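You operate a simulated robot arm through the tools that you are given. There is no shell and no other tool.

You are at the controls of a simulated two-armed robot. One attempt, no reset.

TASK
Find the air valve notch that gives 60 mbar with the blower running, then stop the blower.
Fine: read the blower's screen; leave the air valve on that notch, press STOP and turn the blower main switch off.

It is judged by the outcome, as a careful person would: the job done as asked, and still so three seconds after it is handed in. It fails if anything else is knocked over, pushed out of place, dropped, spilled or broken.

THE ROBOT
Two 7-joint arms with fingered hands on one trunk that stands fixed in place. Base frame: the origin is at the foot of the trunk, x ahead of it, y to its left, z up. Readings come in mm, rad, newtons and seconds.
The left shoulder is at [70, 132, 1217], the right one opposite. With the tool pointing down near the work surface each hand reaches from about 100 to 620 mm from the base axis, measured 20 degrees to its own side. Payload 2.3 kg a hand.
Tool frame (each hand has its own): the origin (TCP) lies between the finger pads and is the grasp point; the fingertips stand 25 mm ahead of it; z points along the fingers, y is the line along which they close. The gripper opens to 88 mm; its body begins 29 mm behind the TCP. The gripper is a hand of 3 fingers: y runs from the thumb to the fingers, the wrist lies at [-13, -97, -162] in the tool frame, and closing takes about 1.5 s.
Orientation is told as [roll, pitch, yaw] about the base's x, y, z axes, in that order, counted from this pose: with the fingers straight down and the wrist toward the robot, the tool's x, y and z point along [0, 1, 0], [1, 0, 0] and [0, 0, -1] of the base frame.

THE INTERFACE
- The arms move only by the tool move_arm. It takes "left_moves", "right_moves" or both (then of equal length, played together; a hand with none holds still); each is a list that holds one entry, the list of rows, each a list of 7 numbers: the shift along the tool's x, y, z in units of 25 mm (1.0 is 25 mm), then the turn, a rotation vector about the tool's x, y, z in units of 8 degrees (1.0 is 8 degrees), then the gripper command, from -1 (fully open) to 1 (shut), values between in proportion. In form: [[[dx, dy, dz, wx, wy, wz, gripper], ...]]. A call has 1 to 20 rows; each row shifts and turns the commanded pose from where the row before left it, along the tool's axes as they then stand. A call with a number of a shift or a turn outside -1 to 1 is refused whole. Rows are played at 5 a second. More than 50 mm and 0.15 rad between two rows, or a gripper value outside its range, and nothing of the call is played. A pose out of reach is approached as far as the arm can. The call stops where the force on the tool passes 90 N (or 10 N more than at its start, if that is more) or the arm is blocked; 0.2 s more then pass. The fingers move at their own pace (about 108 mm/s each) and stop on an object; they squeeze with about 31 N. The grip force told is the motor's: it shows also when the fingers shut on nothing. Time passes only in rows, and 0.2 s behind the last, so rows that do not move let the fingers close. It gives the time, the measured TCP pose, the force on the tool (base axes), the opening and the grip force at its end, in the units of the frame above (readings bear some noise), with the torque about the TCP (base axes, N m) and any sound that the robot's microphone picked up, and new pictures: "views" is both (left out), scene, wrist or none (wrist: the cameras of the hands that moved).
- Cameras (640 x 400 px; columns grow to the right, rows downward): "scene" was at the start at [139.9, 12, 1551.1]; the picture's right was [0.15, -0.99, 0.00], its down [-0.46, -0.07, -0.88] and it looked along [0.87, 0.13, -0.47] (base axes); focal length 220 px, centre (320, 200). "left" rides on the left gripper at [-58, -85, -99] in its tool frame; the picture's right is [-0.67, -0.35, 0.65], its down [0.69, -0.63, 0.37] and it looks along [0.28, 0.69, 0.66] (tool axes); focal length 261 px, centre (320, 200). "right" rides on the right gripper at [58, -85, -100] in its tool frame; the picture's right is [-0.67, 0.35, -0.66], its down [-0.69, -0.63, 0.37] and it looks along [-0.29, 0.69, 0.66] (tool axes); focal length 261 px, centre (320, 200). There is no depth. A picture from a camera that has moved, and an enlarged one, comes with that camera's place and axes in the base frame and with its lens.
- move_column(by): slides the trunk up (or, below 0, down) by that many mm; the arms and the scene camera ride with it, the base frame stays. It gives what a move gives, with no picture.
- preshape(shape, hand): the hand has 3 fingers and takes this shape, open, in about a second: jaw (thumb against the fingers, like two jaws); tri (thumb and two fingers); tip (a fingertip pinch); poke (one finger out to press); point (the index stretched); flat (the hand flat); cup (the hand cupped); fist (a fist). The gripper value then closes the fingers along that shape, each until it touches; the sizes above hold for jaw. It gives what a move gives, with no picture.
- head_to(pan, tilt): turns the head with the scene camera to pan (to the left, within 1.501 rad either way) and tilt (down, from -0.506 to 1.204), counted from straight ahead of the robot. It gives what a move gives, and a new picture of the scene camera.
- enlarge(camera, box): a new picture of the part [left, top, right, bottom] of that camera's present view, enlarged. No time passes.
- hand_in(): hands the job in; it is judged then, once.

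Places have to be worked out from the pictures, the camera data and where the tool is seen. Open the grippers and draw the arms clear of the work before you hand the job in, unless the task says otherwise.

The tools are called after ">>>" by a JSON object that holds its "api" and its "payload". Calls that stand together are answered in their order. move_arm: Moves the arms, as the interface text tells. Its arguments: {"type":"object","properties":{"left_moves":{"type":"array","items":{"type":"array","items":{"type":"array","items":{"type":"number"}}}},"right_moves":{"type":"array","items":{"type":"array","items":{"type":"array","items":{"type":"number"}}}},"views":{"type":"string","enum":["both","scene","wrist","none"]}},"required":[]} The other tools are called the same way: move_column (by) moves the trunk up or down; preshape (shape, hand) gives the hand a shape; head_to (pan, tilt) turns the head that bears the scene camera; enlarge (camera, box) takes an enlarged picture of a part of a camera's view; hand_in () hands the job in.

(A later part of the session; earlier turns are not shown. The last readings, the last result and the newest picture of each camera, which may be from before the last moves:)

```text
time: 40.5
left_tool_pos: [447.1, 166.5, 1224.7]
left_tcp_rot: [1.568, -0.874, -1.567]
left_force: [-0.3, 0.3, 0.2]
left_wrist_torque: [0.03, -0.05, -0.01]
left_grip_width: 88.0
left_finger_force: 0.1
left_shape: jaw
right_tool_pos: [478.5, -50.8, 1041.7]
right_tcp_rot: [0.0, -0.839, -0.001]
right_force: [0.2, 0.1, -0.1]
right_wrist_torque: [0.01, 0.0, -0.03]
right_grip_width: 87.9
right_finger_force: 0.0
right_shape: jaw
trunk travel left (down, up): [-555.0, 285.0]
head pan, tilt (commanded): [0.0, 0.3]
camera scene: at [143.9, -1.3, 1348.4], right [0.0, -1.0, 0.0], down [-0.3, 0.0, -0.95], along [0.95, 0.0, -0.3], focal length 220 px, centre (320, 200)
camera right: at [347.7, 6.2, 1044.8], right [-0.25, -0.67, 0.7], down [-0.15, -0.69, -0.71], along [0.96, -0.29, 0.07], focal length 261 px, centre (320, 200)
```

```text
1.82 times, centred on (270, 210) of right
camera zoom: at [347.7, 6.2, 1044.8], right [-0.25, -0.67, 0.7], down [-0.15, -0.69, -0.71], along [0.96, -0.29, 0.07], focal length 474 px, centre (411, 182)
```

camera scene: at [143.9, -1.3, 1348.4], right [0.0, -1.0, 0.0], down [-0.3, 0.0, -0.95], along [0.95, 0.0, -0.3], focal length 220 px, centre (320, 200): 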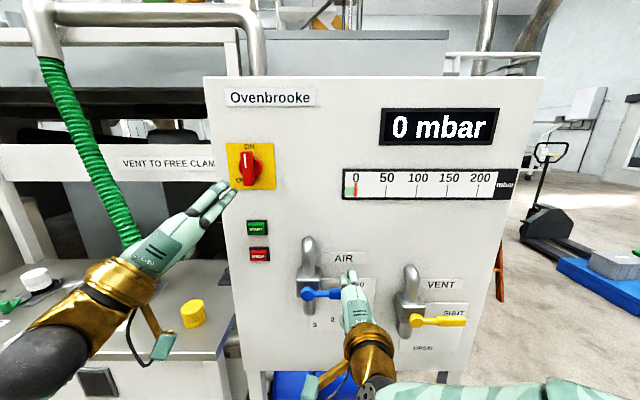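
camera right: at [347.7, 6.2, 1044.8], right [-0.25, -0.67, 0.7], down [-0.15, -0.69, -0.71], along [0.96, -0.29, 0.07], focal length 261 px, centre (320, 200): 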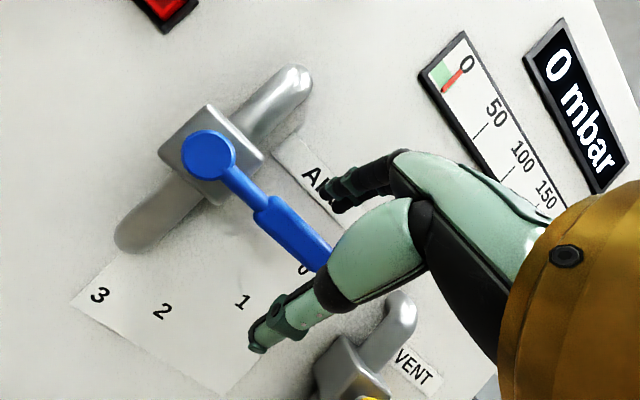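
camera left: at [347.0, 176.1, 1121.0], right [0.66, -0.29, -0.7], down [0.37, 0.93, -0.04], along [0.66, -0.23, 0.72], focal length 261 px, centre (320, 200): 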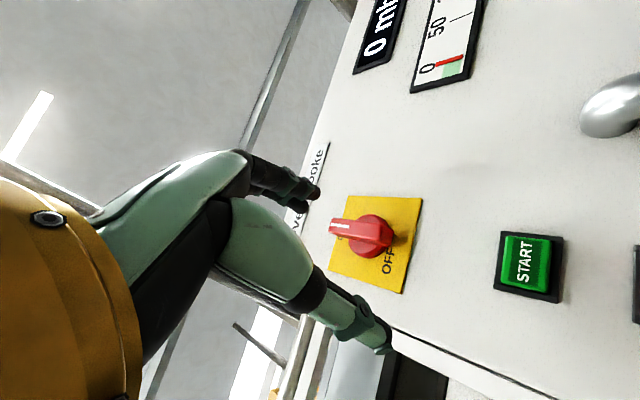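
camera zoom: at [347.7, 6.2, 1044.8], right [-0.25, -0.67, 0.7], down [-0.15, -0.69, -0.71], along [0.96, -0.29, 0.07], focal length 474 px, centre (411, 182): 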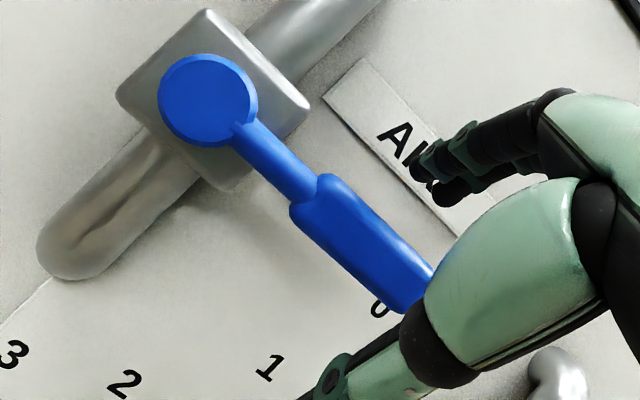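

Fingers are above the lever. I push straight down ~38 mm in steps and watch the lever and screen.

>>> {"api": "move_arm", "payload": {"right_moves": [[[0, -0.6, 0.54, 0, 0, 0, -1], [0, -0.3, 0.27, 0, 0, 0, -1], [0, -0.25, 0.22, 0, 0, 0, -1]]], "views": "both"}}

>>> {"api": "enlarge", "payload": {"camera": "right", "box": [140, 100, 400, 320]}}

>>> {"api": "enlarge", "payload": {"camera": "scene", "box": [290, 230, 410, 340]}}

```text
time: 41.2
left_tool_pos: [447.4, 167.3, 1223.5]
left_tcp_rot: [1.571, -0.874, -1.567]
left_force: [0.0, 0.2, -0.1]
left_wrist_torque: [-0.02, 0.03, -0.01]
left_grip_width: 87.9
left_finger_force: 0.0
left_shape: jaw
right_tool_pos: [477.9, -51.0, 1004.2]
right_tcp_rot: [0.0, -0.836, 0.0]
right_force: [0.6, -0.1, 0.0]
right_wrist_torque: [-0.04, -0.01, -0.02]
right_grip_width: 87.6
right_finger_force: 0.0
right_shape: jaw
trunk travel left (down, up): [-555.0, 285.0]
head pan, tilt (commanded): [0.0, 0.3]
camera scene: at [143.6, -1.5, 1348.4], right [0.0, -1.0, 0.0], down [-0.3, 0.0, -0.96], along [0.96, 0.0, -0.3], focal length 220 px, centre (320, 200)
camera right: at [347.6, 6.0, 1006.5], right [-0.25, -0.67, 0.7], down [-0.15, -0.69, -0.71], along [0.96, -0.29, 0.07], focal length 261 px, centre (320, 200)
```

scene: 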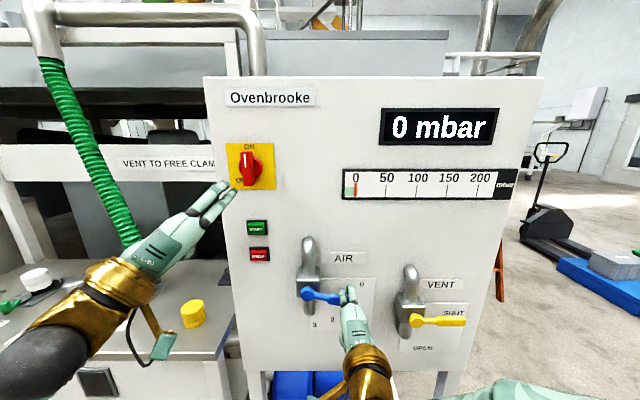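
right: 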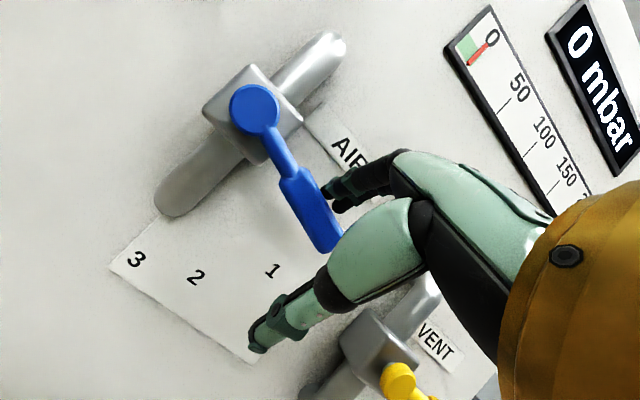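

```text
1.82 times, centred on (270, 210) of right
camera zoom: at [347.6, 6.0, 1006.5], right [-0.25, -0.67, 0.7], down [-0.15, -0.69, -0.71], along [0.96, -0.29, 0.07], focal length 474 px, centre (411, 182)
```

zoom: 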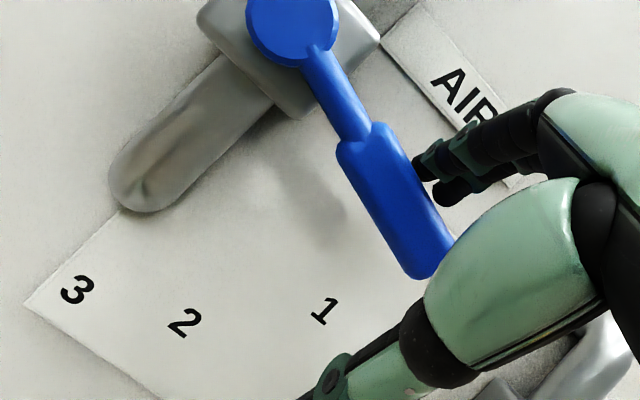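

```text
3.64 times, centred on (350, 285) of scene
camera zoom: at [143.6, -1.5, 1348.4], right [0.0, -1.0, 0.0], down [-0.3, 0.0, -0.96], along [0.96, 0.0, -0.3], focal length 801 px, centre (211, -109)
```

zoom: 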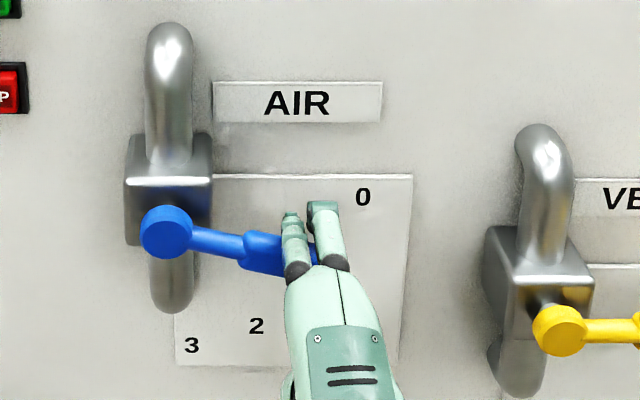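

The lever has turned to roughly 12–15° with almost no force; screen still 0. I keep pushing down toward notch 1.

>>> {"api": "move_arm", "payload": {"right_moves": [[[0, -0.25, 0.22, 0, 0, 0, -1], [0, -0.25, 0.22, 0, 0, 0, -1], [0, -0.15, 0.13, 0, 0, 0, -1]]], "views": "both"}}

>>> {"api": "enlarge", "payload": {"camera": "scene", "box": [290, 230, 410, 340]}}

```text
time: 42.0
left_tool_pos: [446.5, 167.5, 1224.8]
left_tcp_rot: [1.572, -0.875, -1.572]
left_force: [-0.5, 1.2, -0.3]
left_wrist_torque: [0.0, 0.05, -0.01]
left_grip_width: 87.7
left_finger_force: 0.1
left_shape: jaw
right_tool_pos: [477.1, -51.5, 983.3]
right_tcp_rot: [0.001, -0.836, -0.002]
right_force: [-0.7, 0.8, -0.3]
right_wrist_torque: [0.01, -0.03, 0.02]
right_grip_width: 87.9
right_finger_force: 0.0
right_shape: jaw
trunk travel left (down, up): [-555.0, 285.0]
head pan, tilt (commanded): [0.0, 0.3]
camera scene: at [143.0, -1.5, 1348.5], right [0.0, -1.0, 0.0], down [-0.3, 0.0, -0.96], along [0.96, 0.0, -0.3], focal length 220 px, centre (320, 200)
camera right: at [346.9, 5.7, 985.3], right [-0.25, -0.67, 0.7], down [-0.15, -0.69, -0.71], along [0.96, -0.29, 0.07], focal length 261 px, centre (320, 200)
```

scene: 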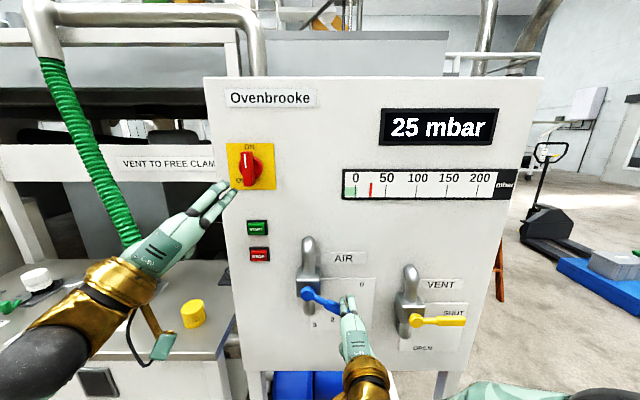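
right: 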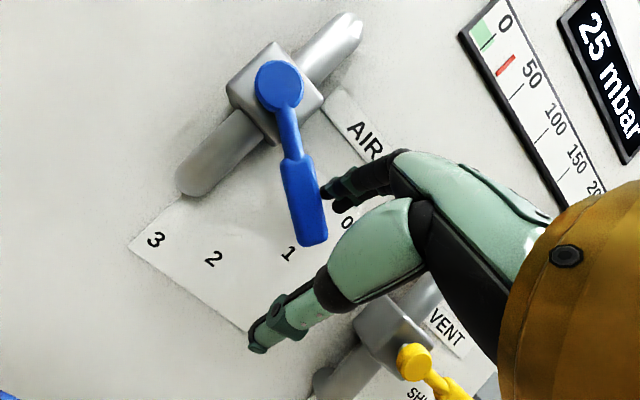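

```text
3.64 times, centred on (350, 285) of scene
camera zoom: at [143.0, -1.5, 1348.5], right [0.0, -1.0, 0.0], down [-0.3, 0.0, -0.96], along [0.96, 0.0, -0.3], focal length 801 px, centre (211, -109)
```

zoom: 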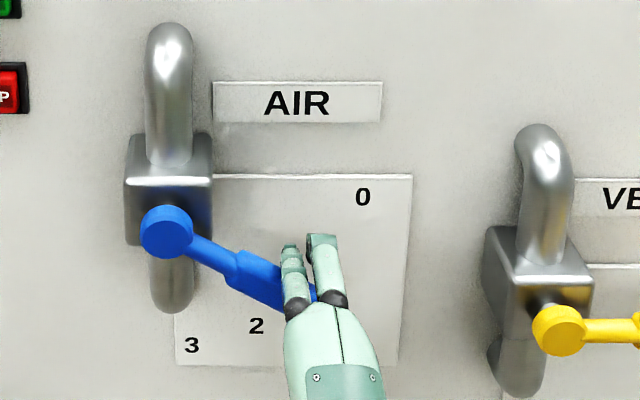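

The screen now shows 25 mbar with the lever near notch 1. I wait briefly to see whether the reading settles.

>>> {"api": "move_arm", "payload": {"right_moves": [[[0, 0, 0, 0, 0, 0, -1], [0, 0, 0, 0, 0, 0, -1], [0, 0, 0, 0, 0, 0, -1], [0, 0, 0, 0, 0, 0, -1], [0, 0, 0, 0, 0, 0, -1], [0, 0, 0, 0, 0, 0, -1], [0, 0, 0, 0, 0, 0, -1], [0, 0, 0, 0, 0, 0, -1]]], "views": "scene"}}

```text
time: 43.9
left_tool_pos: [445.4, 167.5, 1224.1]
left_tcp_rot: [1.571, -0.875, -1.57]
left_force: [0.4, -0.2, -0.3]
left_wrist_torque: [0.0, -0.04, 0.0]
left_grip_width: 88.1
left_finger_force: 0.0
left_shape: jaw
right_tool_pos: [477.1, -50.1, 982.9]
right_tcp_rot: [-0.001, -0.836, 0.001]
right_force: [0.0, -0.4, 0.8]
right_wrist_torque: [-0.01, 0.0, 0.0]
right_grip_width: 87.6
right_finger_force: 0.1
right_shape: jaw
trunk travel left (down, up): [-555.0, 285.0]
head pan, tilt (commanded): [0.0, 0.3]
camera scene: at [143.1, -1.5, 1348.5], right [0.0, -1.0, 0.0], down [-0.3, 0.0, -0.96], along [0.96, 0.0, -0.3], focal length 220 px, centre (320, 200)
```

scene: 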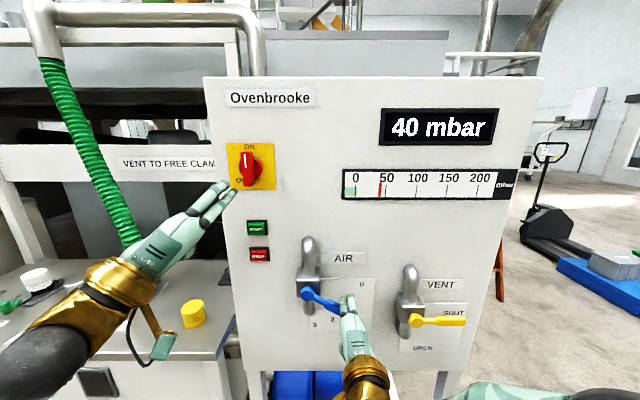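

It rises with a lag (40 mbar now); I wait longer for the steady value at notch 1.

>>> {"api": "move_arm", "payload": {"right_moves": [[[0, 0, 0, 0, 0, 0, -1], [0, 0, 0, 0, 0, 0, -1], [0, 0, 0, 0, 0, 0, -1], [0, 0, 0, 0, 0, 0, -1], [0, 0, 0, 0, 0, 0, -1], [0, 0, 0, 0, 0, 0, -1], [0, 0, 0, 0, 0, 0, -1], [0, 0, 0, 0, 0, 0, -1], [0, 0, 0, 0, 0, 0, -1], [0, 0, 0, 0, 0, 0, -1], [0, 0, 0, 0, 0, 0, -1], [0, 0, 0, 0, 0, 0, -1], [0, 0, 0, 0, 0, 0, -1], [0, 0, 0, 0, 0, 0, -1], [0, 0, 0, 0, 0, 0, -1]]], "views": "scene"}}

>>> {"api": "enlarge", "payload": {"camera": "scene", "box": [330, 90, 530, 215]}}

>>> {"api": "enlarge", "payload": {"camera": "scene", "box": [290, 230, 410, 340]}}

```text
time: 47.0
left_tool_pos: [447.1, 166.1, 1225.9]
left_tcp_rot: [1.57, -0.875, -1.571]
left_force: [0.0, 0.2, -0.7]
left_wrist_torque: [0.02, 0.01, 0.01]
left_grip_width: 87.9
left_finger_force: 0.1
left_shape: jaw
right_tool_pos: [477.3, -51.2, 983.5]
right_tcp_rot: [0.001, -0.839, -0.001]
right_force: [-0.1, 0.0, 0.5]
right_wrist_torque: [0.01, 0.03, 0.03]
right_grip_width: 88.0
right_finger_force: 0.1
right_shape: jaw
trunk travel left (down, up): [-555.0, 285.0]
head pan, tilt (commanded): [0.0, 0.3]
camera scene: at [143.1, -1.5, 1348.5], right [0.0, -1.0, 0.0], down [-0.3, 0.0, -0.96], along [0.96, 0.0, -0.3], focal length 220 px, centre (320, 200)
```

scene: 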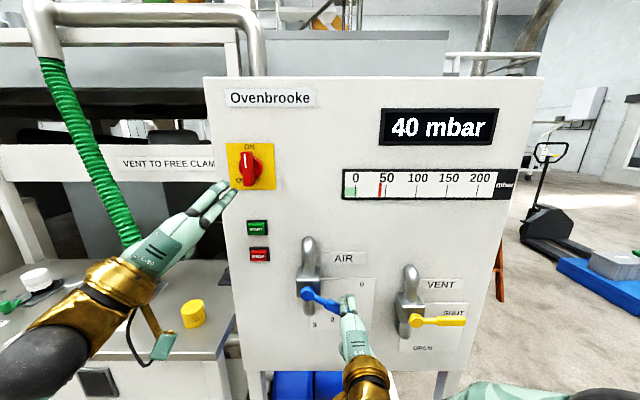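

```text
3.20 times, centred on (430, 152) of scene
camera zoom: at [143.1, -1.5, 1348.5], right [0.0, -1.0, 0.0], down [-0.3, 0.0, -0.96], along [0.96, 0.0, -0.3], focal length 705 px, centre (-32, 352)
```

zoom: 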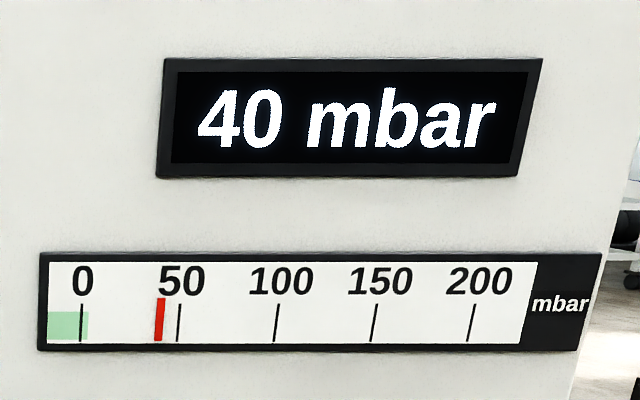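

```text
3.64 times, centred on (350, 285) of scene
camera zoom: at [143.1, -1.5, 1348.5], right [0.0, -1.0, 0.0], down [-0.3, 0.0, -0.96], along [0.96, 0.0, -0.3], focal length 801 px, centre (211, -109)
```

zoom: 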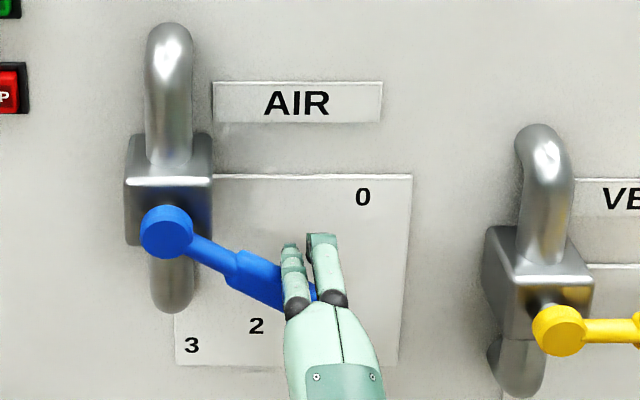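

Notch 1 is steady at 40 mbar. I push the lever on to notch 2 (down, then down-left along its arc).

>>> {"api": "move_arm", "payload": {"right_moves": [[[0, -0.27, 0.24, 0, 0, 0, -1], [0, -0.27, 0.24, 0, 0, 0, -1], [0.26, -0.23, 0.21, 0, 0, 0, -1], [0.26, -0.23, 0.21, 0, 0, 0, -1]]], "views": "both"}}

>>> {"api": "enlarge", "payload": {"camera": "scene", "box": [290, 230, 410, 340]}}

```text
time: 48.0
left_tool_pos: [446.9, 167.0, 1224.0]
left_tcp_rot: [1.571, -0.876, -1.571]
left_force: [-0.1, -0.4, 0.4]
left_wrist_torque: [-0.03, -0.02, 0.02]
left_grip_width: 88.0
left_finger_force: 0.1
left_shape: jaw
right_tool_pos: [476.3, -38.1, 948.1]
right_tcp_rot: [-0.002, -0.837, -0.002]
right_force: [0.3, 0.0, 0.3]
right_wrist_torque: [0.0, 0.01, 0.01]
right_grip_width: 87.6
right_finger_force: 0.0
right_shape: jaw
trunk travel left (down, up): [-555.0, 285.0]
head pan, tilt (commanded): [0.0, 0.3]
camera scene: at [143.2, -1.2, 1348.4], right [0.0, -1.0, 0.0], down [-0.3, 0.0, -0.96], along [0.96, 0.0, -0.3], focal length 220 px, centre (320, 200)
camera right: at [347.0, 19.0, 951.2], right [-0.25, -0.67, 0.7], down [-0.15, -0.69, -0.71], along [0.96, -0.29, 0.07], focal length 261 px, centre (320, 200)
```

scene: 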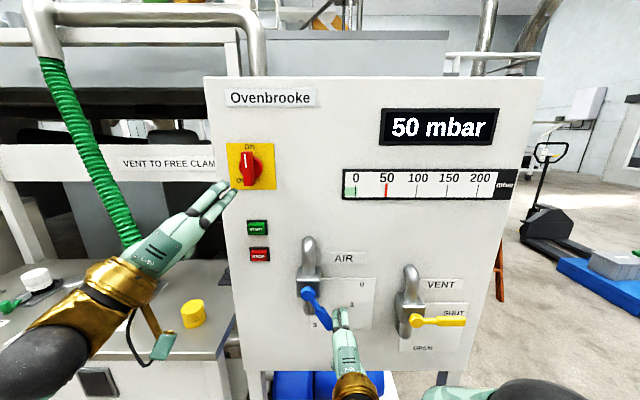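
right: 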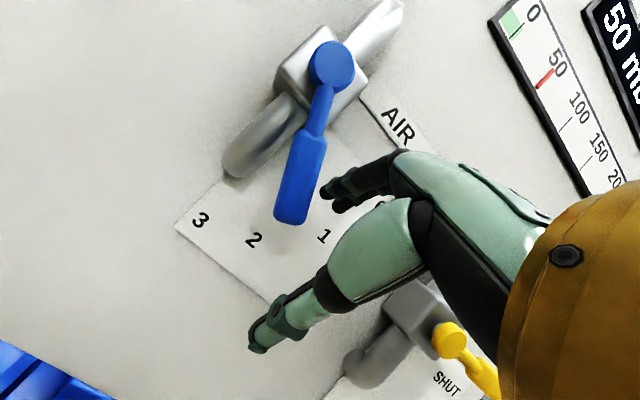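

```text
3.64 times, centred on (350, 285) of scene
camera zoom: at [143.2, -1.2, 1348.4], right [0.0, -1.0, 0.0], down [-0.3, 0.0, -0.96], along [0.96, 0.0, -0.3], focal length 801 px, centre (211, -109)
```

zoom: 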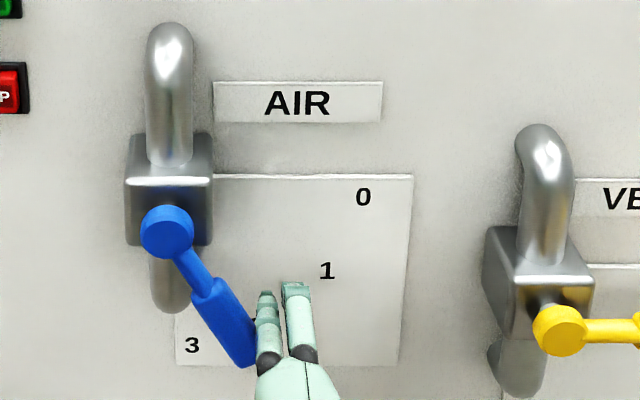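

The lever is at notch 2 now (≈60°), reading 50 mbar and climbing. I wait for it to settle.

>>> {"api": "move_arm", "payload": {"right_moves": [[[0, 0, 0, 0, 0, 0, -1], [0, 0, 0, 0, 0, 0, -1], [0, 0, 0, 0, 0, 0, -1], [0, 0, 0, 0, 0, 0, -1], [0, 0, 0, 0, 0, 0, -1], [0, 0, 0, 0, 0, 0, -1], [0, 0, 0, 0, 0, 0, -1], [0, 0, 0, 0, 0, 0, -1], [0, 0, 0, 0, 0, 0, -1], [0, 0, 0, 0, 0, 0, -1], [0, 0, 0, 0, 0, 0, -1], [0, 0, 0, 0, 0, 0, -1], [0, 0, 0, 0, 0, 0, -1], [0, 0, 0, 0, 0, 0, -1], [0, 0, 0, 0, 0, 0, -1]]], "views": "scene"}}

>>> {"api": "enlarge", "payload": {"camera": "scene", "box": [330, 90, 530, 215]}}

```text
time: 51.2
left_tool_pos: [446.2, 167.0, 1225.1]
left_tcp_rot: [1.57, -0.876, -1.572]
left_force: [0.1, -0.4, -0.1]
left_wrist_torque: [0.01, 0.0, -0.01]
left_grip_width: 88.0
left_finger_force: 0.1
left_shape: jaw
right_tool_pos: [475.5, -38.1, 949.2]
right_tcp_rot: [0.0, -0.839, 0.0]
right_force: [0.0, 0.2, 0.4]
right_wrist_torque: [0.02, 0.03, 0.03]
right_grip_width: 87.6
right_finger_force: 0.0
right_shape: jaw
trunk travel left (down, up): [-555.0, 285.0]
head pan, tilt (commanded): [0.0, 0.3]
camera scene: at [143.2, -1.5, 1348.5], right [0.0, -1.0, 0.0], down [-0.3, 0.0, -0.96], along [0.96, 0.0, -0.3], focal length 220 px, centre (320, 200)
```

scene: 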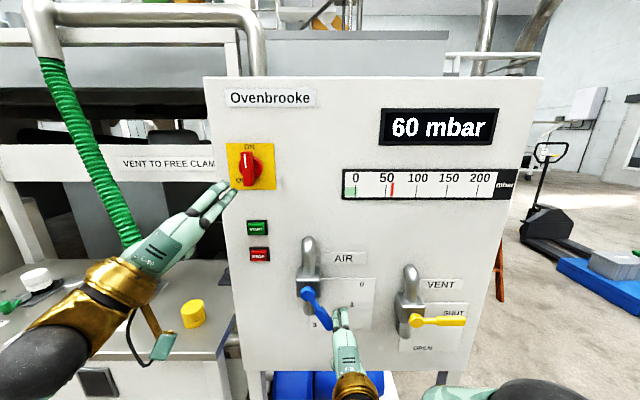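

```text
3.20 times, centred on (430, 152) of scene
camera zoom: at [143.2, -1.5, 1348.5], right [0.0, -1.0, 0.0], down [-0.3, 0.0, -0.96], along [0.96, 0.0, -0.3], focal length 705 px, centre (-32, 352)
```

zoom: 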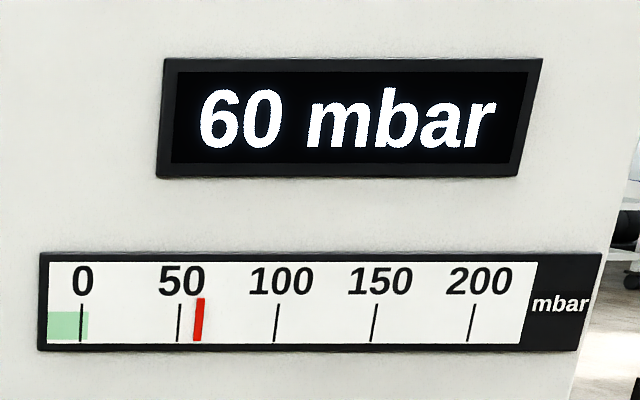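

Notch 2 gives a steady 60 mbar. I now withdraw the right hand without touching the lever: first to the right, then up and back.

>>> {"api": "move_arm", "payload": {"right_moves": [[[-0.6, 0, 0, 0, 0, 0, -1], [-0.6, 0, 0, 0, 0, 0, -1], [0, 0.74, -0.67, 0, 0, 0, -1], [0, 0.74, -0.67, 0, 0, 0, -1], [0, 0.74, -0.67, 0, 0, 0, -1], [0, 0.74, -0.67, 0, 0, 0, -1], [-0.4, 0.3, -0.8, 0, 0, 0, -1], [-0.6, 0.1, -0.8, 0, 0, 0, -1]]], "views": "both"}}

>>> {"api": "enlarge", "payload": {"camera": "scene", "box": [290, 230, 410, 340]}}

```text
time: 53.0
left_tool_pos: [445.5, 164.6, 1224.1]
left_tcp_rot: [1.571, -0.874, -1.57]
left_force: [0.0, -0.2, -0.1]
left_wrist_torque: [0.01, 0.0, 0.02]
left_grip_width: 87.6
left_finger_force: 0.1
left_shape: jaw
right_tool_pos: [453.7, -95.4, 1083.2]
right_tcp_rot: [0.004, -0.837, -0.002]
right_force: [-0.1, -0.5, -0.2]
right_wrist_torque: [0.0, -0.01, 0.01]
right_grip_width: 88.0
right_finger_force: 0.1
right_shape: jaw
trunk travel left (down, up): [-555.0, 285.0]
head pan, tilt (commanded): [0.0, 0.3]
camera scene: at [142.9, -3.7, 1348.5], right [0.0, -1.0, 0.0], down [-0.3, 0.0, -0.96], along [0.96, 0.0, -0.3], focal length 220 px, centre (320, 200)
camera right: at [323.7, -38.4, 1085.5], right [-0.25, -0.67, 0.7], down [-0.15, -0.68, -0.71], along [0.96, -0.29, 0.07], focal length 261 px, centre (320, 200)
```

scene: 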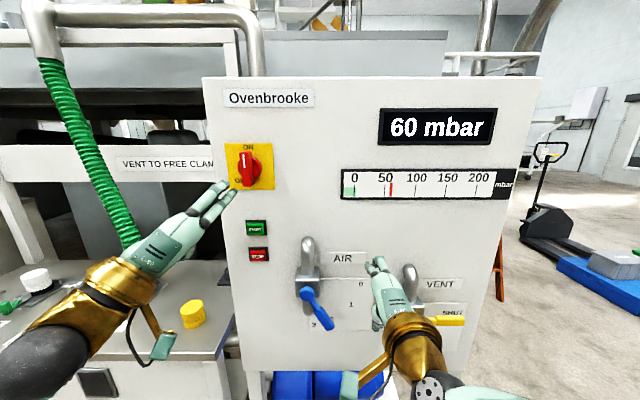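
right: 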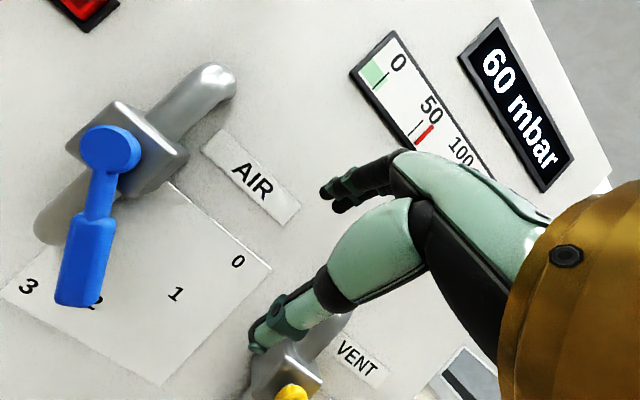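

```text
3.64 times, centred on (350, 285) of scene
camera zoom: at [142.9, -3.7, 1348.5], right [0.0, -1.0, 0.0], down [-0.3, 0.0, -0.96], along [0.96, 0.0, -0.3], focal length 801 px, centre (211, -109)
```

zoom: 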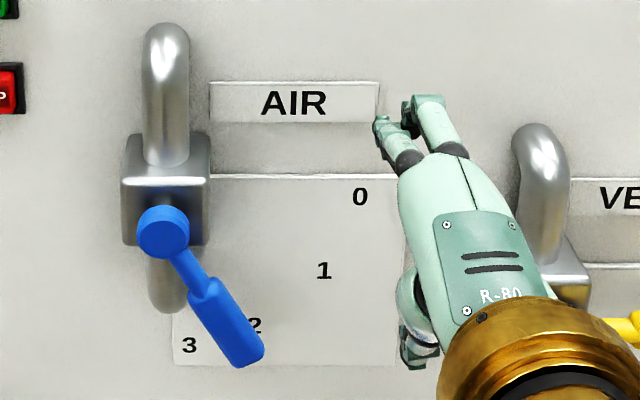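

The lever stays at notch 2 with 60 mbar. I draw the right hand off to the right and fold it down, while the left hand goes to in front of STOP with its thumb.

>>> {"api": "move_arm", "payload": {"right_moves": [[[-0.88, -0.18, -0.26, 0, 0, 0, -1], [-0.88, -0.18, -0.26, 0, 0, 0, -1], [-0.88, -0.18, -0.26, 0, 0, 0, -1], [-0.88, -0.18, -0.26, 0, 0, 0, -1], [-0.88, -0.18, -0.26, 0, 0, 0, -1], [-0.88, -0.18, -0.26, 0, 0, 0, -1], [-0.88, -0.18, -0.26, 0, 0, 0, -1], [0, 0, 0, 1, 0, 0, -1], [0, 0, 0, 1, 0, 0, -1], [0, 0, 0, 1, 0, 0, -1], [0, 0, 0, 1, 0, 0, -1], [0, 0, 0, 1, 0, 0, -1], [0, 0, 0, 1, 0, 0, -1]]], "left_moves": [[[0, 0, 0, 0, 0, 0, -1], [0, 0, 0, 0, 0, 0, -1], [-0.36, -0.12, 0.85, 0, 0, 0, -1], [-0.36, -0.12, 0.85, 0, 0, 0, -1], [-0.36, -0.12, 0.85, 0, 0, 0, -1], [-0.865, -0.25, 0, 0, 0, 0, -1], [-0.865, -0.25, 0, 0, 0, 0, -1], [-0.865, -0.25, 0, 0, 0, 0, -1], [-0.865, -0.25, 0, 0, 0, 0, -1], [0, 0, 0, 0, 0, 0, -1], [0, 0, 0, 0, 0, 0, -1], [0, 0, 0, 0, 0, 0, -1], [0, 0, 0, 0, 0, 0, -1]]], "views": "both"}}

>>> {"api": "enlarge", "payload": {"camera": "left", "box": [260, 200, 500, 400]}}

```text
time: 55.9
left_tool_pos: [521.4, 118.6, 1150.0]
left_tcp_rot: [1.558, -0.868, -1.568]
left_force: [0.0, 0.2, -0.3]
left_wrist_torque: [0.01, 0.0, -0.01]
left_grip_width: 87.8
left_finger_force: 0.0
left_shape: jaw
left hand out of reach, approached as far as the arm can: row 8, 9
right_tool_pos: [398.8, -246.0, 1089.8]
right_tcp_rot: [0.0, 0.004, -0.001]
right_force: [-0.4, 0.4, 0.4]
right_wrist_torque: [0.04, 0.01, 0.02]
right_grip_width: 87.8
right_finger_force: 0.1
right_shape: jaw
trunk travel left (down, up): [-555.0, 285.0]
head pan, tilt (commanded): [0.0, 0.3]
camera scene: at [143.9, -1.1, 1348.4], right [0.0, -1.0, 0.0], down [-0.3, 0.0, -0.95], along [0.95, 0.0, -0.3], focal length 220 px, centre (320, 200)
camera right: at [315.4, -190.0, 1188.6], right [0.35, -0.67, 0.65], down [-0.63, -0.69, -0.36], along [0.69, -0.28, -0.66], focal length 261 px, centre (320, 200)
camera left: at [421.9, 130.8, 1047.3], right [0.65, -0.29, -0.7], down [0.37, 0.93, -0.04], along [0.66, -0.24, 0.71], focal length 261 px, centre (320, 200)
```

scene: 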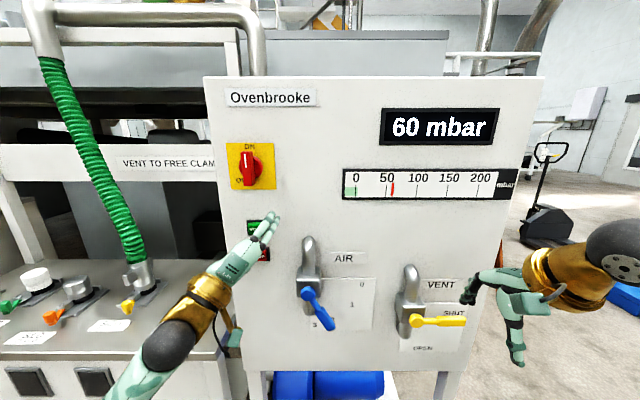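
right: 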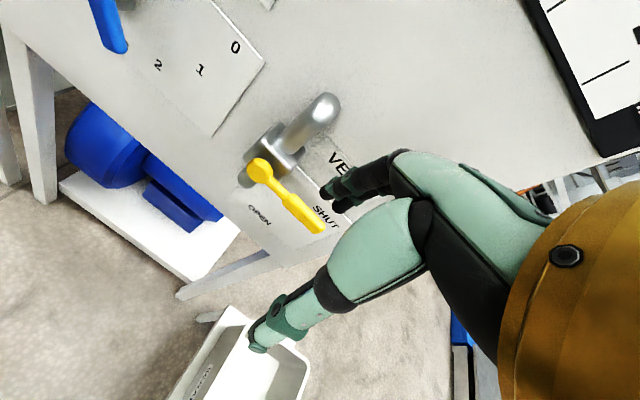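
left: 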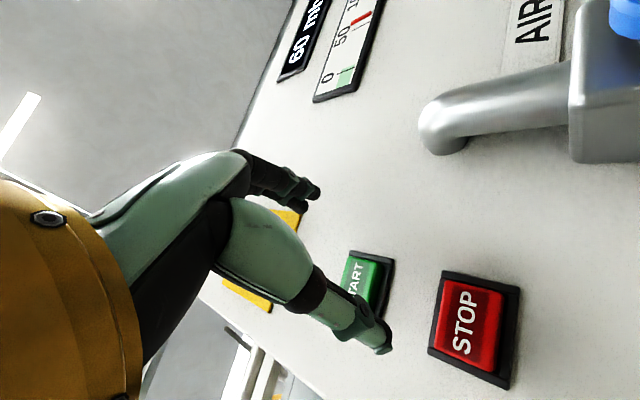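

```text
2.00 times, centred on (380, 300) of left
camera zoom: at [421.9, 130.8, 1047.3], right [0.65, -0.29, -0.7], down [0.37, 0.93, -0.04], along [0.66, -0.24, 0.71], focal length 521 px, centre (200, 0)
```

zoom: 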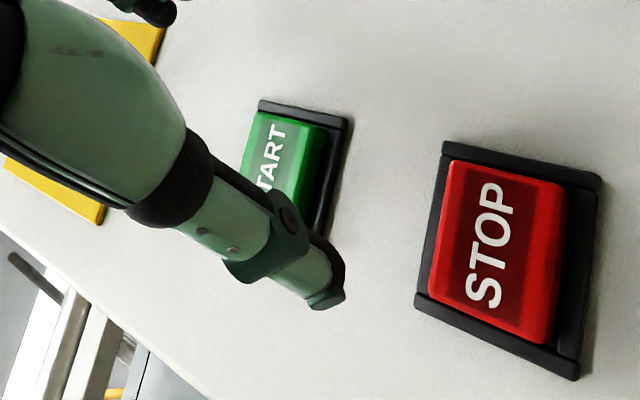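

The left arm hits its joint limit ~25 mm above STOP. At START it worked with the hand ~194 mm above shoulder height, so I lower the trunk 75 mm to regain that relation.

>>> {"api": "move_column", "payload": {"by": -75}}

>>> {"api": "move_arm", "payload": {"left_moves": [[[0.6, 0.77, 0, 0, 0, 0, -1], [0.6, 0.77, 0, 0, 0, 0, -1], [-0.24, 0.21, 0, 0, 0, 0, -1], [-0.24, 0.21, 0, 0, 0, 0, -1]]], "views": "both"}}

>>> {"api": "enlarge", "payload": {"camera": "left", "box": [260, 200, 500, 400]}}

```text
time: 57.0
left_tool_pos: [521.6, 119.4, 1075.8]
left_tcp_rot: [1.559, -0.866, -1.573]
left_force: [-0.4, 0.0, 0.3]
left_wrist_torque: [0.01, -0.02, 0.04]
left_grip_width: 87.7
left_finger_force: 0.1
left_shape: jaw
right_tool_pos: [399.0, -248.4, 1015.7]
right_tcp_rot: [-0.001, 0.0, 0.001]
right_force: [1.2, -0.3, 0.2]
right_wrist_torque: [0.01, 0.02, 0.01]
right_grip_width: 88.1
right_finger_force: 0.0
right_shape: jaw
trunk travel left (down, up): [-480.0, 360.0]
head pan, tilt (commanded): [0.0, 0.3]
```

```text
time: 58.0
left_tool_pos: [521.5, 100.9, 1124.4]
left_tcp_rot: [1.561, -0.868, -1.57]
left_force: [0.7, 0.1, -0.4]
left_wrist_torque: [0.03, 0.0, -0.03]
left_grip_width: 87.9
left_finger_force: 0.0
left_shape: jaw
right_tool_pos: [398.7, -247.7, 1015.2]
right_tcp_rot: [-0.001, 0.001, 0.0]
right_force: [-0.2, -0.1, 0.9]
right_wrist_torque: [-0.01, -0.02, 0.0]
right_grip_width: 88.0
right_finger_force: 0.1
right_shape: jaw
trunk travel left (down, up): [-480.0, 360.0]
head pan, tilt (commanded): [0.0, 0.3]
camera scene: at [143.1, -2.0, 1273.5], right [0.0, -1.0, 0.0], down [-0.3, 0.0, -0.96], along [0.96, 0.0, -0.3], focal length 220 px, centre (320, 200)
camera left: at [421.5, 112.4, 1021.5], right [0.65, -0.29, -0.7], down [0.37, 0.93, -0.04], along [0.66, -0.24, 0.71], focal length 261 px, centre (320, 200)
```

scene: 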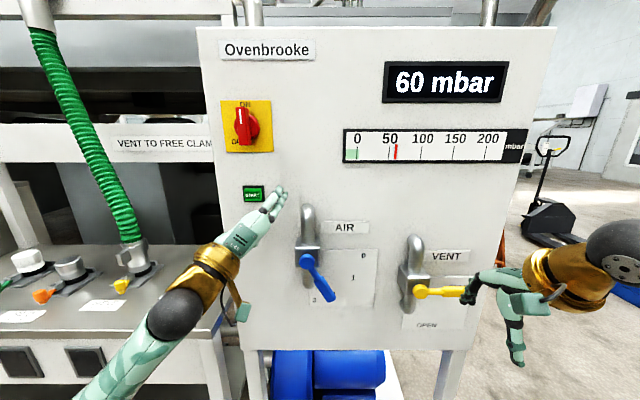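
left: 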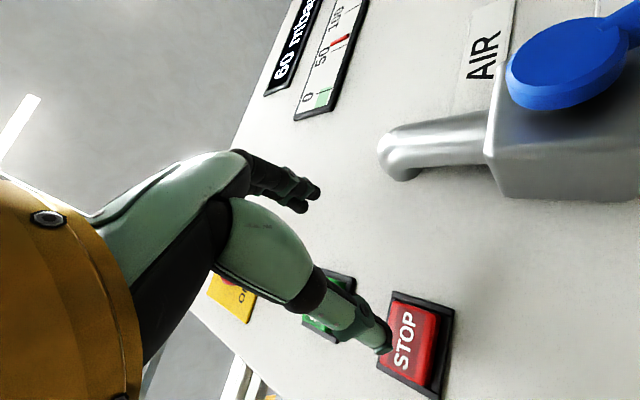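

```text
2.00 times, centred on (380, 300) of left
camera zoom: at [421.5, 112.4, 1021.5], right [0.65, -0.29, -0.7], down [0.37, 0.93, -0.04], along [0.66, -0.24, 0.71], focal length 521 px, centre (200, 0)
```

zoom: 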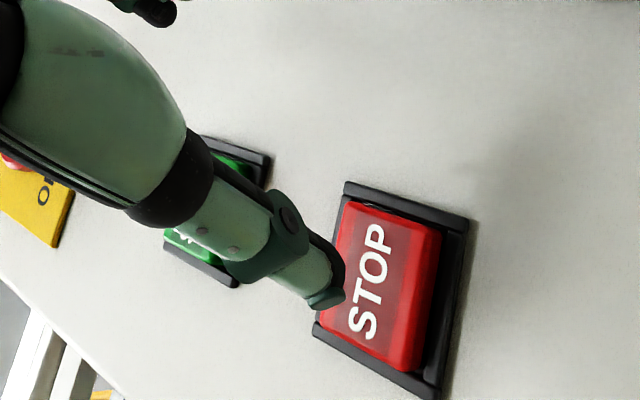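

The thumb is lined up with STOP just as it was with START. I press forward in small steps.

>>> {"api": "move_arm", "payload": {"left_moves": [[[0, 0, 0.4, 0, 0, 0, -1], [0, 0, 0.35, 0, 0, 0, -1], [0, 0, 0.15, 0, 0, 0, -1], [0, 0, 0.12, 0, 0, 0, -1], [0, 0, 0.08, 0, 0, 0, -1]]], "views": "scene"}}

```text
time: 59.2
left_tool_pos: [549.1, 99.9, 1125.6]
left_tcp_rot: [1.561, -0.867, -1.572]
left_force: [-1.6, -0.1, -0.1]
left_wrist_torque: [0.02, 0.09, 0.06]
left_grip_width: 87.7
left_finger_force: 0.1
left_shape: jaw
right_tool_pos: [397.8, -249.3, 1015.1]
right_tcp_rot: [-0.001, -0.002, 0.0]
right_force: [0.1, 1.1, -0.2]
right_wrist_torque: [0.01, 0.01, 0.03]
right_grip_width: 88.0
right_finger_force: 0.0
right_shape: jaw
trunk travel left (down, up): [-480.0, 360.0]
head pan, tilt (commanded): [0.0, 0.3]
camera scene: at [141.8, -1.8, 1273.6], right [0.0, -1.0, 0.0], down [-0.29, 0.0, -0.96], along [0.96, 0.0, -0.29], focal length 220 px, centre (320, 200)
```

scene: 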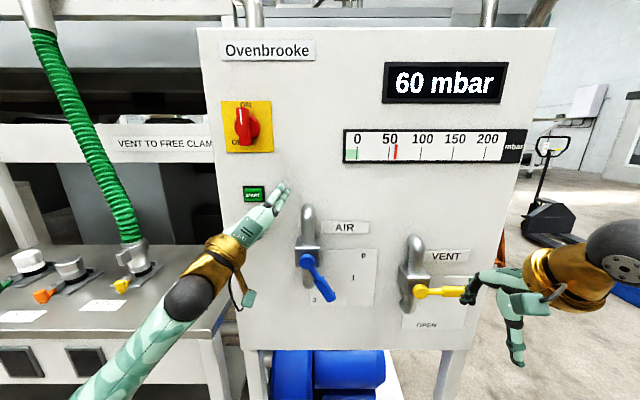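

Contact at 1.6 N but no click yet. I press a couple of millimetres further.

>>> {"api": "move_arm", "payload": {"left_moves": [[[0, 0, 0.08, 0, 0, 0, -1], [0, 0, 0.08, 0, 0, 0, -1]]], "views": "scene"}}

```text
time: 59.8
left_tool_pos: [550.6, 100.7, 1125.1]
left_tcp_rot: [1.564, -0.867, -1.575]
left_force: [-4.3, 0.3, -0.6]
left_wrist_torque: [-0.03, 0.14, 0.16]
left_grip_width: 88.0
left_finger_force: 0.0
left_shape: jaw
right_tool_pos: [396.5, -248.6, 1016.8]
right_tcp_rot: [-0.001, 0.0, -0.002]
right_force: [1.7, 0.2, 0.7]
right_wrist_torque: [-0.01, 0.0, -0.01]
right_grip_width: 87.9
right_finger_force: 0.0
right_shape: jaw
trunk travel left (down, up): [-480.0, 360.0]
head pan, tilt (commanded): [0.0, 0.3]
heard: click
camera scene: at [140.8, -2.0, 1273.7], right [0.0, -1.0, 0.0], down [-0.29, 0.0, -0.96], along [0.96, 0.0, -0.29], focal length 220 px, centre (320, 200)
```

scene: 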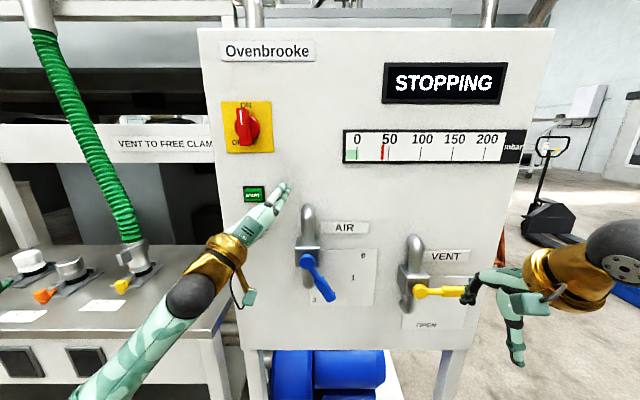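

STOP clicked and the screen shows STOPPING with pressure falling. I back the thumb off and wait for the blower to come to rest before switching off the main.

>>> {"api": "move_arm", "payload": {"left_moves": [[[0, 0, -0.5, 0, 0, 0, -1], [0, 0, -1, 0, 0, 0, -1], [0, 0, -0.9, 0, 0, 0, -1], [0, 0, 0, 0, 0, 0, -1], [0, 0, 0, 0, 0, 0, -1], [0, 0, 0, 0, 0, 0, -1], [0, 0, 0, 0, 0, 0, -1], [0, 0, 0, 0, 0, 0, -1], [0, 0, 0, 0, 0, 0, -1], [0, 0, 0, 0, 0, 0, -1], [0, 0, 0, 0, 0, 0, -1], [0, 0, 0, 0, 0, 0, -1]]], "views": "scene"}}

>>> {"api": "move_column", "payload": {"by": 75}}

>>> {"api": "enlarge", "payload": {"camera": "scene", "box": [0, 0, 640, 400]}}

```text
time: 62.4
left_tool_pos: [492.7, 102.3, 1124.6]
left_tcp_rot: [1.56, -0.867, -1.571]
left_force: [-0.4, -0.3, 0.3]
left_wrist_torque: [-0.02, 0.01, -0.01]
left_grip_width: 87.9
left_finger_force: 0.0
left_shape: jaw
right_tool_pos: [399.6, -247.3, 1016.1]
right_tcp_rot: [0.0, 0.0, 0.0]
right_force: [0.0, 0.2, -0.1]
right_wrist_torque: [-0.02, 0.01, 0.01]
right_grip_width: 87.7
right_finger_force: 0.0
right_shape: jaw
trunk travel left (down, up): [-480.0, 360.0]
head pan, tilt (commanded): [0.0, 0.3]
camera scene: at [143.1, -1.7, 1273.5], right [0.0, -1.0, 0.0], down [-0.3, 0.0, -0.96], along [0.96, 0.0, -0.3], focal length 220 px, centre (320, 200)
```

scene: 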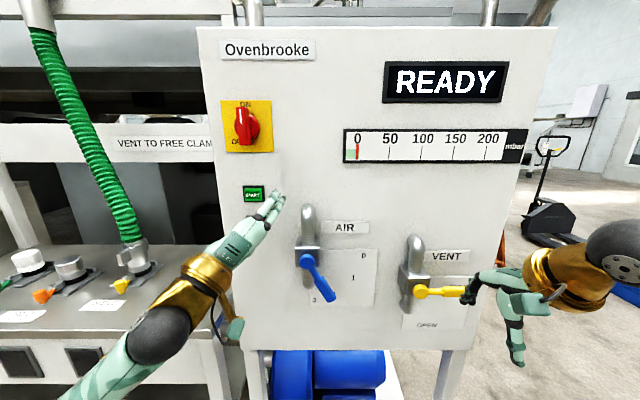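

```text
time: 63.5
left_tool_pos: [493.5, 100.8, 1199.3]
left_tcp_rot: [1.558, -0.867, -1.572]
left_force: [0.0, 0.0, 0.8]
left_wrist_torque: [0.01, -0.03, 0.01]
left_grip_width: 88.1
left_finger_force: 0.1
left_shape: jaw
right_tool_pos: [399.0, -247.9, 1089.7]
right_tcp_rot: [0.0, 0.0, -0.001]
right_force: [0.8, -0.2, 0.3]
right_wrist_torque: [-0.01, 0.01, 0.01]
right_grip_width: 87.8
right_finger_force: 0.0
right_shape: jaw
trunk travel left (down, up): [-555.0, 285.0]
head pan, tilt (commanded): [0.0, 0.3]
```

```text
1.00 times, centred on (320, 200) of scene (not enlarged: the box is as wide or as high as the picture)
camera zoom: at [143.3, -1.7, 1348.5], right [0.0, -1.0, 0.0], down [-0.3, 0.0, -0.96], along [0.96, 0.0, -0.3], focal length 220 px, centre (320, 200)
```

zoom: 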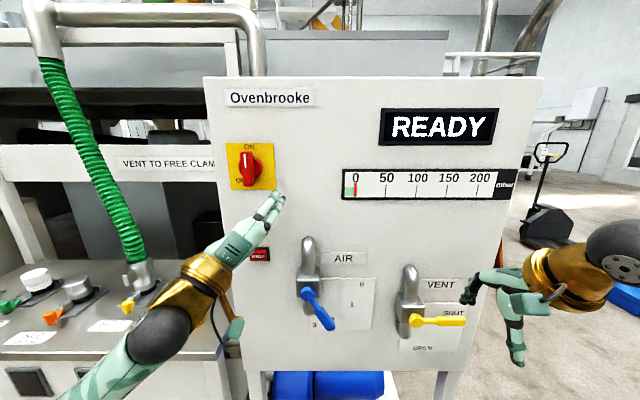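

The blower is at rest (READY, gauge 0). I raise the left hand so the thumb sits to the left of the switch bar's lower end.

>>> {"api": "move_arm", "payload": {"left_moves": [[[0.81, 0.59, 0, 0, 0, 0, -1], [0.81, 0.59, 0, 0, 0, 0, -1], [0.81, 0.59, 0, 0, 0, 0, -1], [0.8, 0.59, 0, 0, 0, 0, -1], [0, 0, 0.3, 0, 0, 0, -1]]], "views": "both"}}

>>> {"api": "enlarge", "payload": {"camera": "left", "box": [220, 140, 460, 400]}}

>>> {"api": "enlarge", "payload": {"camera": "scene", "box": [180, 110, 340, 210]}}

```text
time: 64.7
left_tool_pos: [502.2, 125.1, 1296.0]
left_tcp_rot: [1.561, -0.868, -1.571]
left_force: [0.7, 0.7, -0.3]
left_wrist_torque: [-0.01, 0.02, 0.01]
left_grip_width: 87.7
left_finger_force: 0.1
left_shape: jaw
right_tool_pos: [399.7, -246.8, 1089.4]
right_tcp_rot: [-0.001, -0.002, 0.002]
right_force: [0.0, -0.7, 0.6]
right_wrist_torque: [0.01, -0.03, -0.01]
right_grip_width: 87.7
right_finger_force: 0.1
right_shape: jaw
trunk travel left (down, up): [-555.0, 285.0]
head pan, tilt (commanded): [0.0, 0.3]
camera scene: at [143.8, -1.7, 1348.4], right [0.0, -1.0, 0.0], down [-0.3, 0.0, -0.95], along [0.95, 0.0, -0.3], focal length 220 px, centre (320, 200)
camera left: at [402.2, 136.3, 1193.5], right [0.65, -0.29, -0.7], down [0.37, 0.93, -0.04], along [0.66, -0.24, 0.71], focal length 261 px, centre (320, 200)
```

scene: 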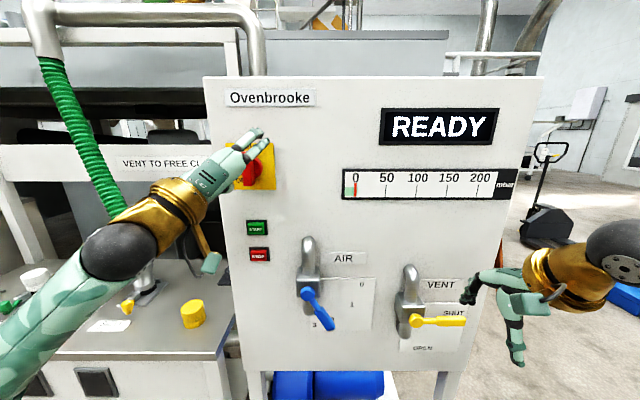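
left: 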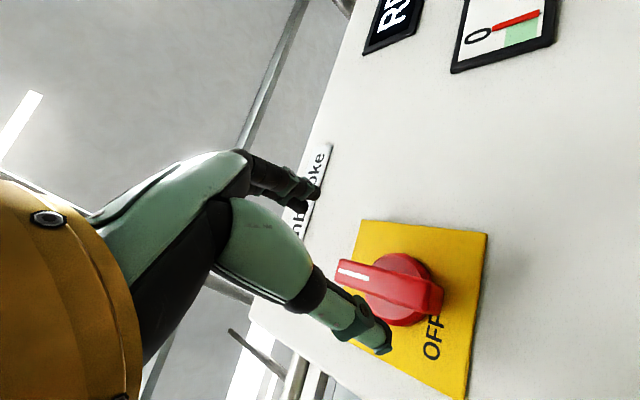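

```text
1.54 times, centred on (340, 270) of left
camera zoom: at [402.2, 136.3, 1193.5], right [0.65, -0.29, -0.7], down [0.37, 0.93, -0.04], along [0.66, -0.24, 0.71], focal length 401 px, centre (289, 92)
```

zoom: 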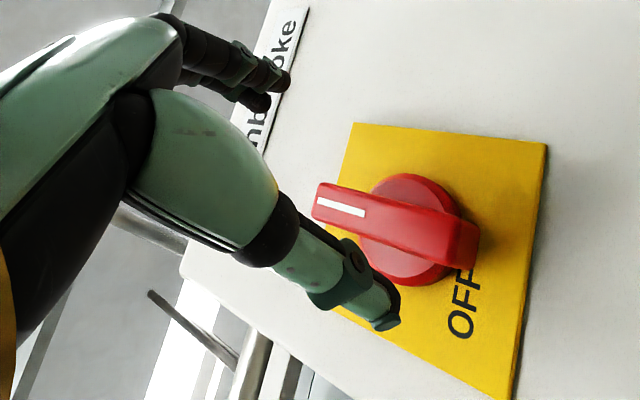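

```text
4.00 times, centred on (260, 160) of scene
camera zoom: at [143.8, -1.7, 1348.4], right [0.0, -1.0, 0.0], down [-0.3, 0.0, -0.95], along [0.95, 0.0, -0.3], focal length 881 px, centre (560, 360)
```

zoom: 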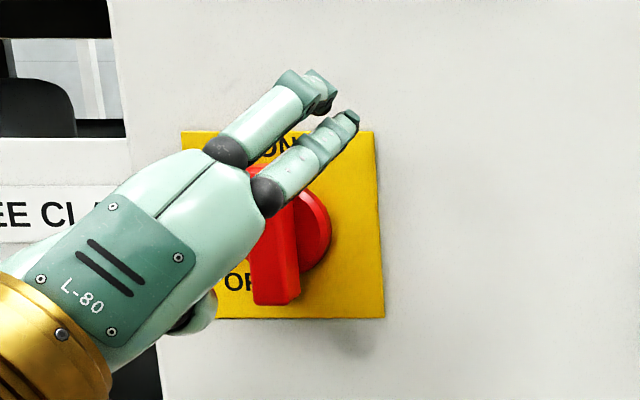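

The thumb is left of the bar's lower end. I advance alongside it and push that end to the right (turning the pointer back toward OFF).

>>> {"api": "move_arm", "payload": {"left_moves": [[[0, 0, 1, 0, 0, 0, -1], [0, 0, 0.1, 0, 0, 0, -1], [-0.29, 0.24, 0, 0, 0, 0, -1], [-0.32, 0.11, 0, 0, 0, 0, -1], [-0.27, 0.12, 0, 0, 0, 0, -1], [-0.23, 0.22, 0, 0, 0, 0, -1]]], "views": "both"}}

>>> {"api": "enlarge", "payload": {"camera": "left", "box": [220, 140, 460, 400]}}

>>> {"api": "enlarge", "payload": {"camera": "scene", "box": [180, 110, 340, 210]}}

```text
time: 66.1
left_tool_pos: [528.1, 89.6, 1291.7]
left_tcp_rot: [1.561, -0.867, -1.573]
left_force: [-0.6, 1.7, -0.8]
left_wrist_torque: [0.02, 0.0, 0.06]
left_grip_width: 87.8
left_finger_force: 0.0
left_shape: jaw
right_tool_pos: [397.7, -247.4, 1090.6]
right_tcp_rot: [0.0, 0.001, -0.001]
right_force: [0.2, -0.1, -0.3]
right_wrist_torque: [0.02, -0.02, 0.02]
right_grip_width: 87.7
right_finger_force: 0.0
right_shape: jaw
trunk travel left (down, up): [-555.0, 285.0]
head pan, tilt (commanded): [0.0, 0.3]
camera scene: at [142.7, -2.2, 1348.5], right [0.0, -1.0, 0.0], down [-0.3, 0.0, -0.96], along [0.96, 0.0, -0.3], focal length 220 px, centre (320, 200)
camera left: at [428.8, 102.3, 1188.6], right [0.65, -0.29, -0.7], down [0.38, 0.93, -0.04], along [0.66, -0.24, 0.71], focal length 261 px, centre (320, 200)
```

scene: 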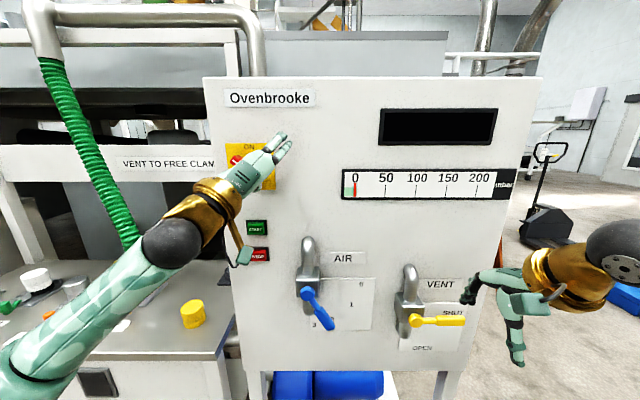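
left: 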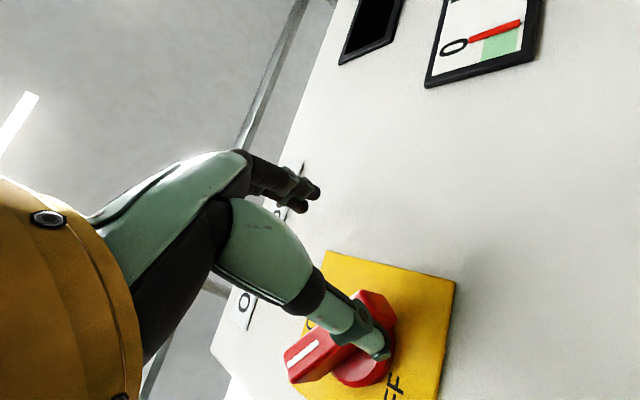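

```text
1.54 times, centred on (340, 270) of left
camera zoom: at [428.8, 102.3, 1188.6], right [0.65, -0.29, -0.7], down [0.38, 0.93, -0.04], along [0.66, -0.24, 0.71], focal length 401 px, centre (289, 92)
```

zoom: 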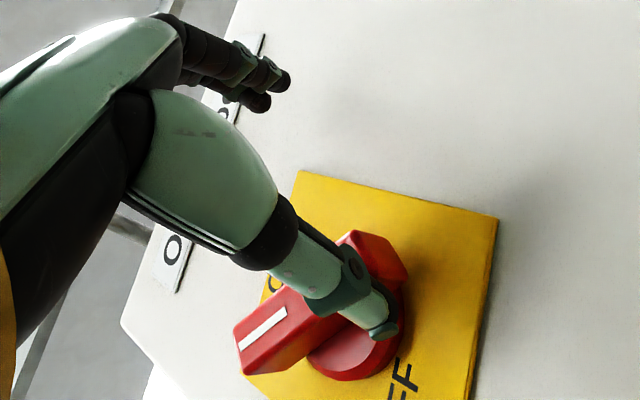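

```text
4.00 times, centred on (260, 160) of scene
camera zoom: at [142.7, -2.2, 1348.5], right [0.0, -1.0, 0.0], down [-0.3, 0.0, -0.96], along [0.96, 0.0, -0.3], focal length 881 px, centre (560, 360)
```

zoom: 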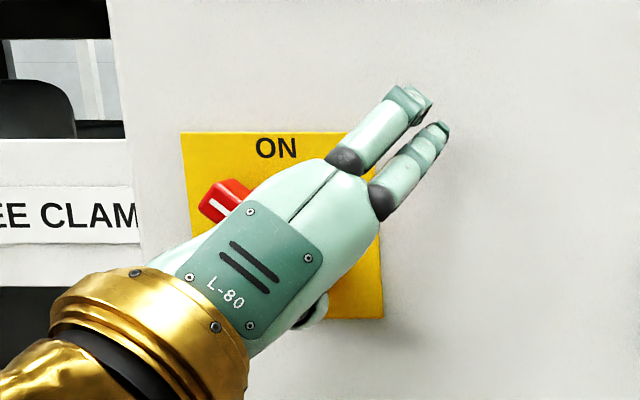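

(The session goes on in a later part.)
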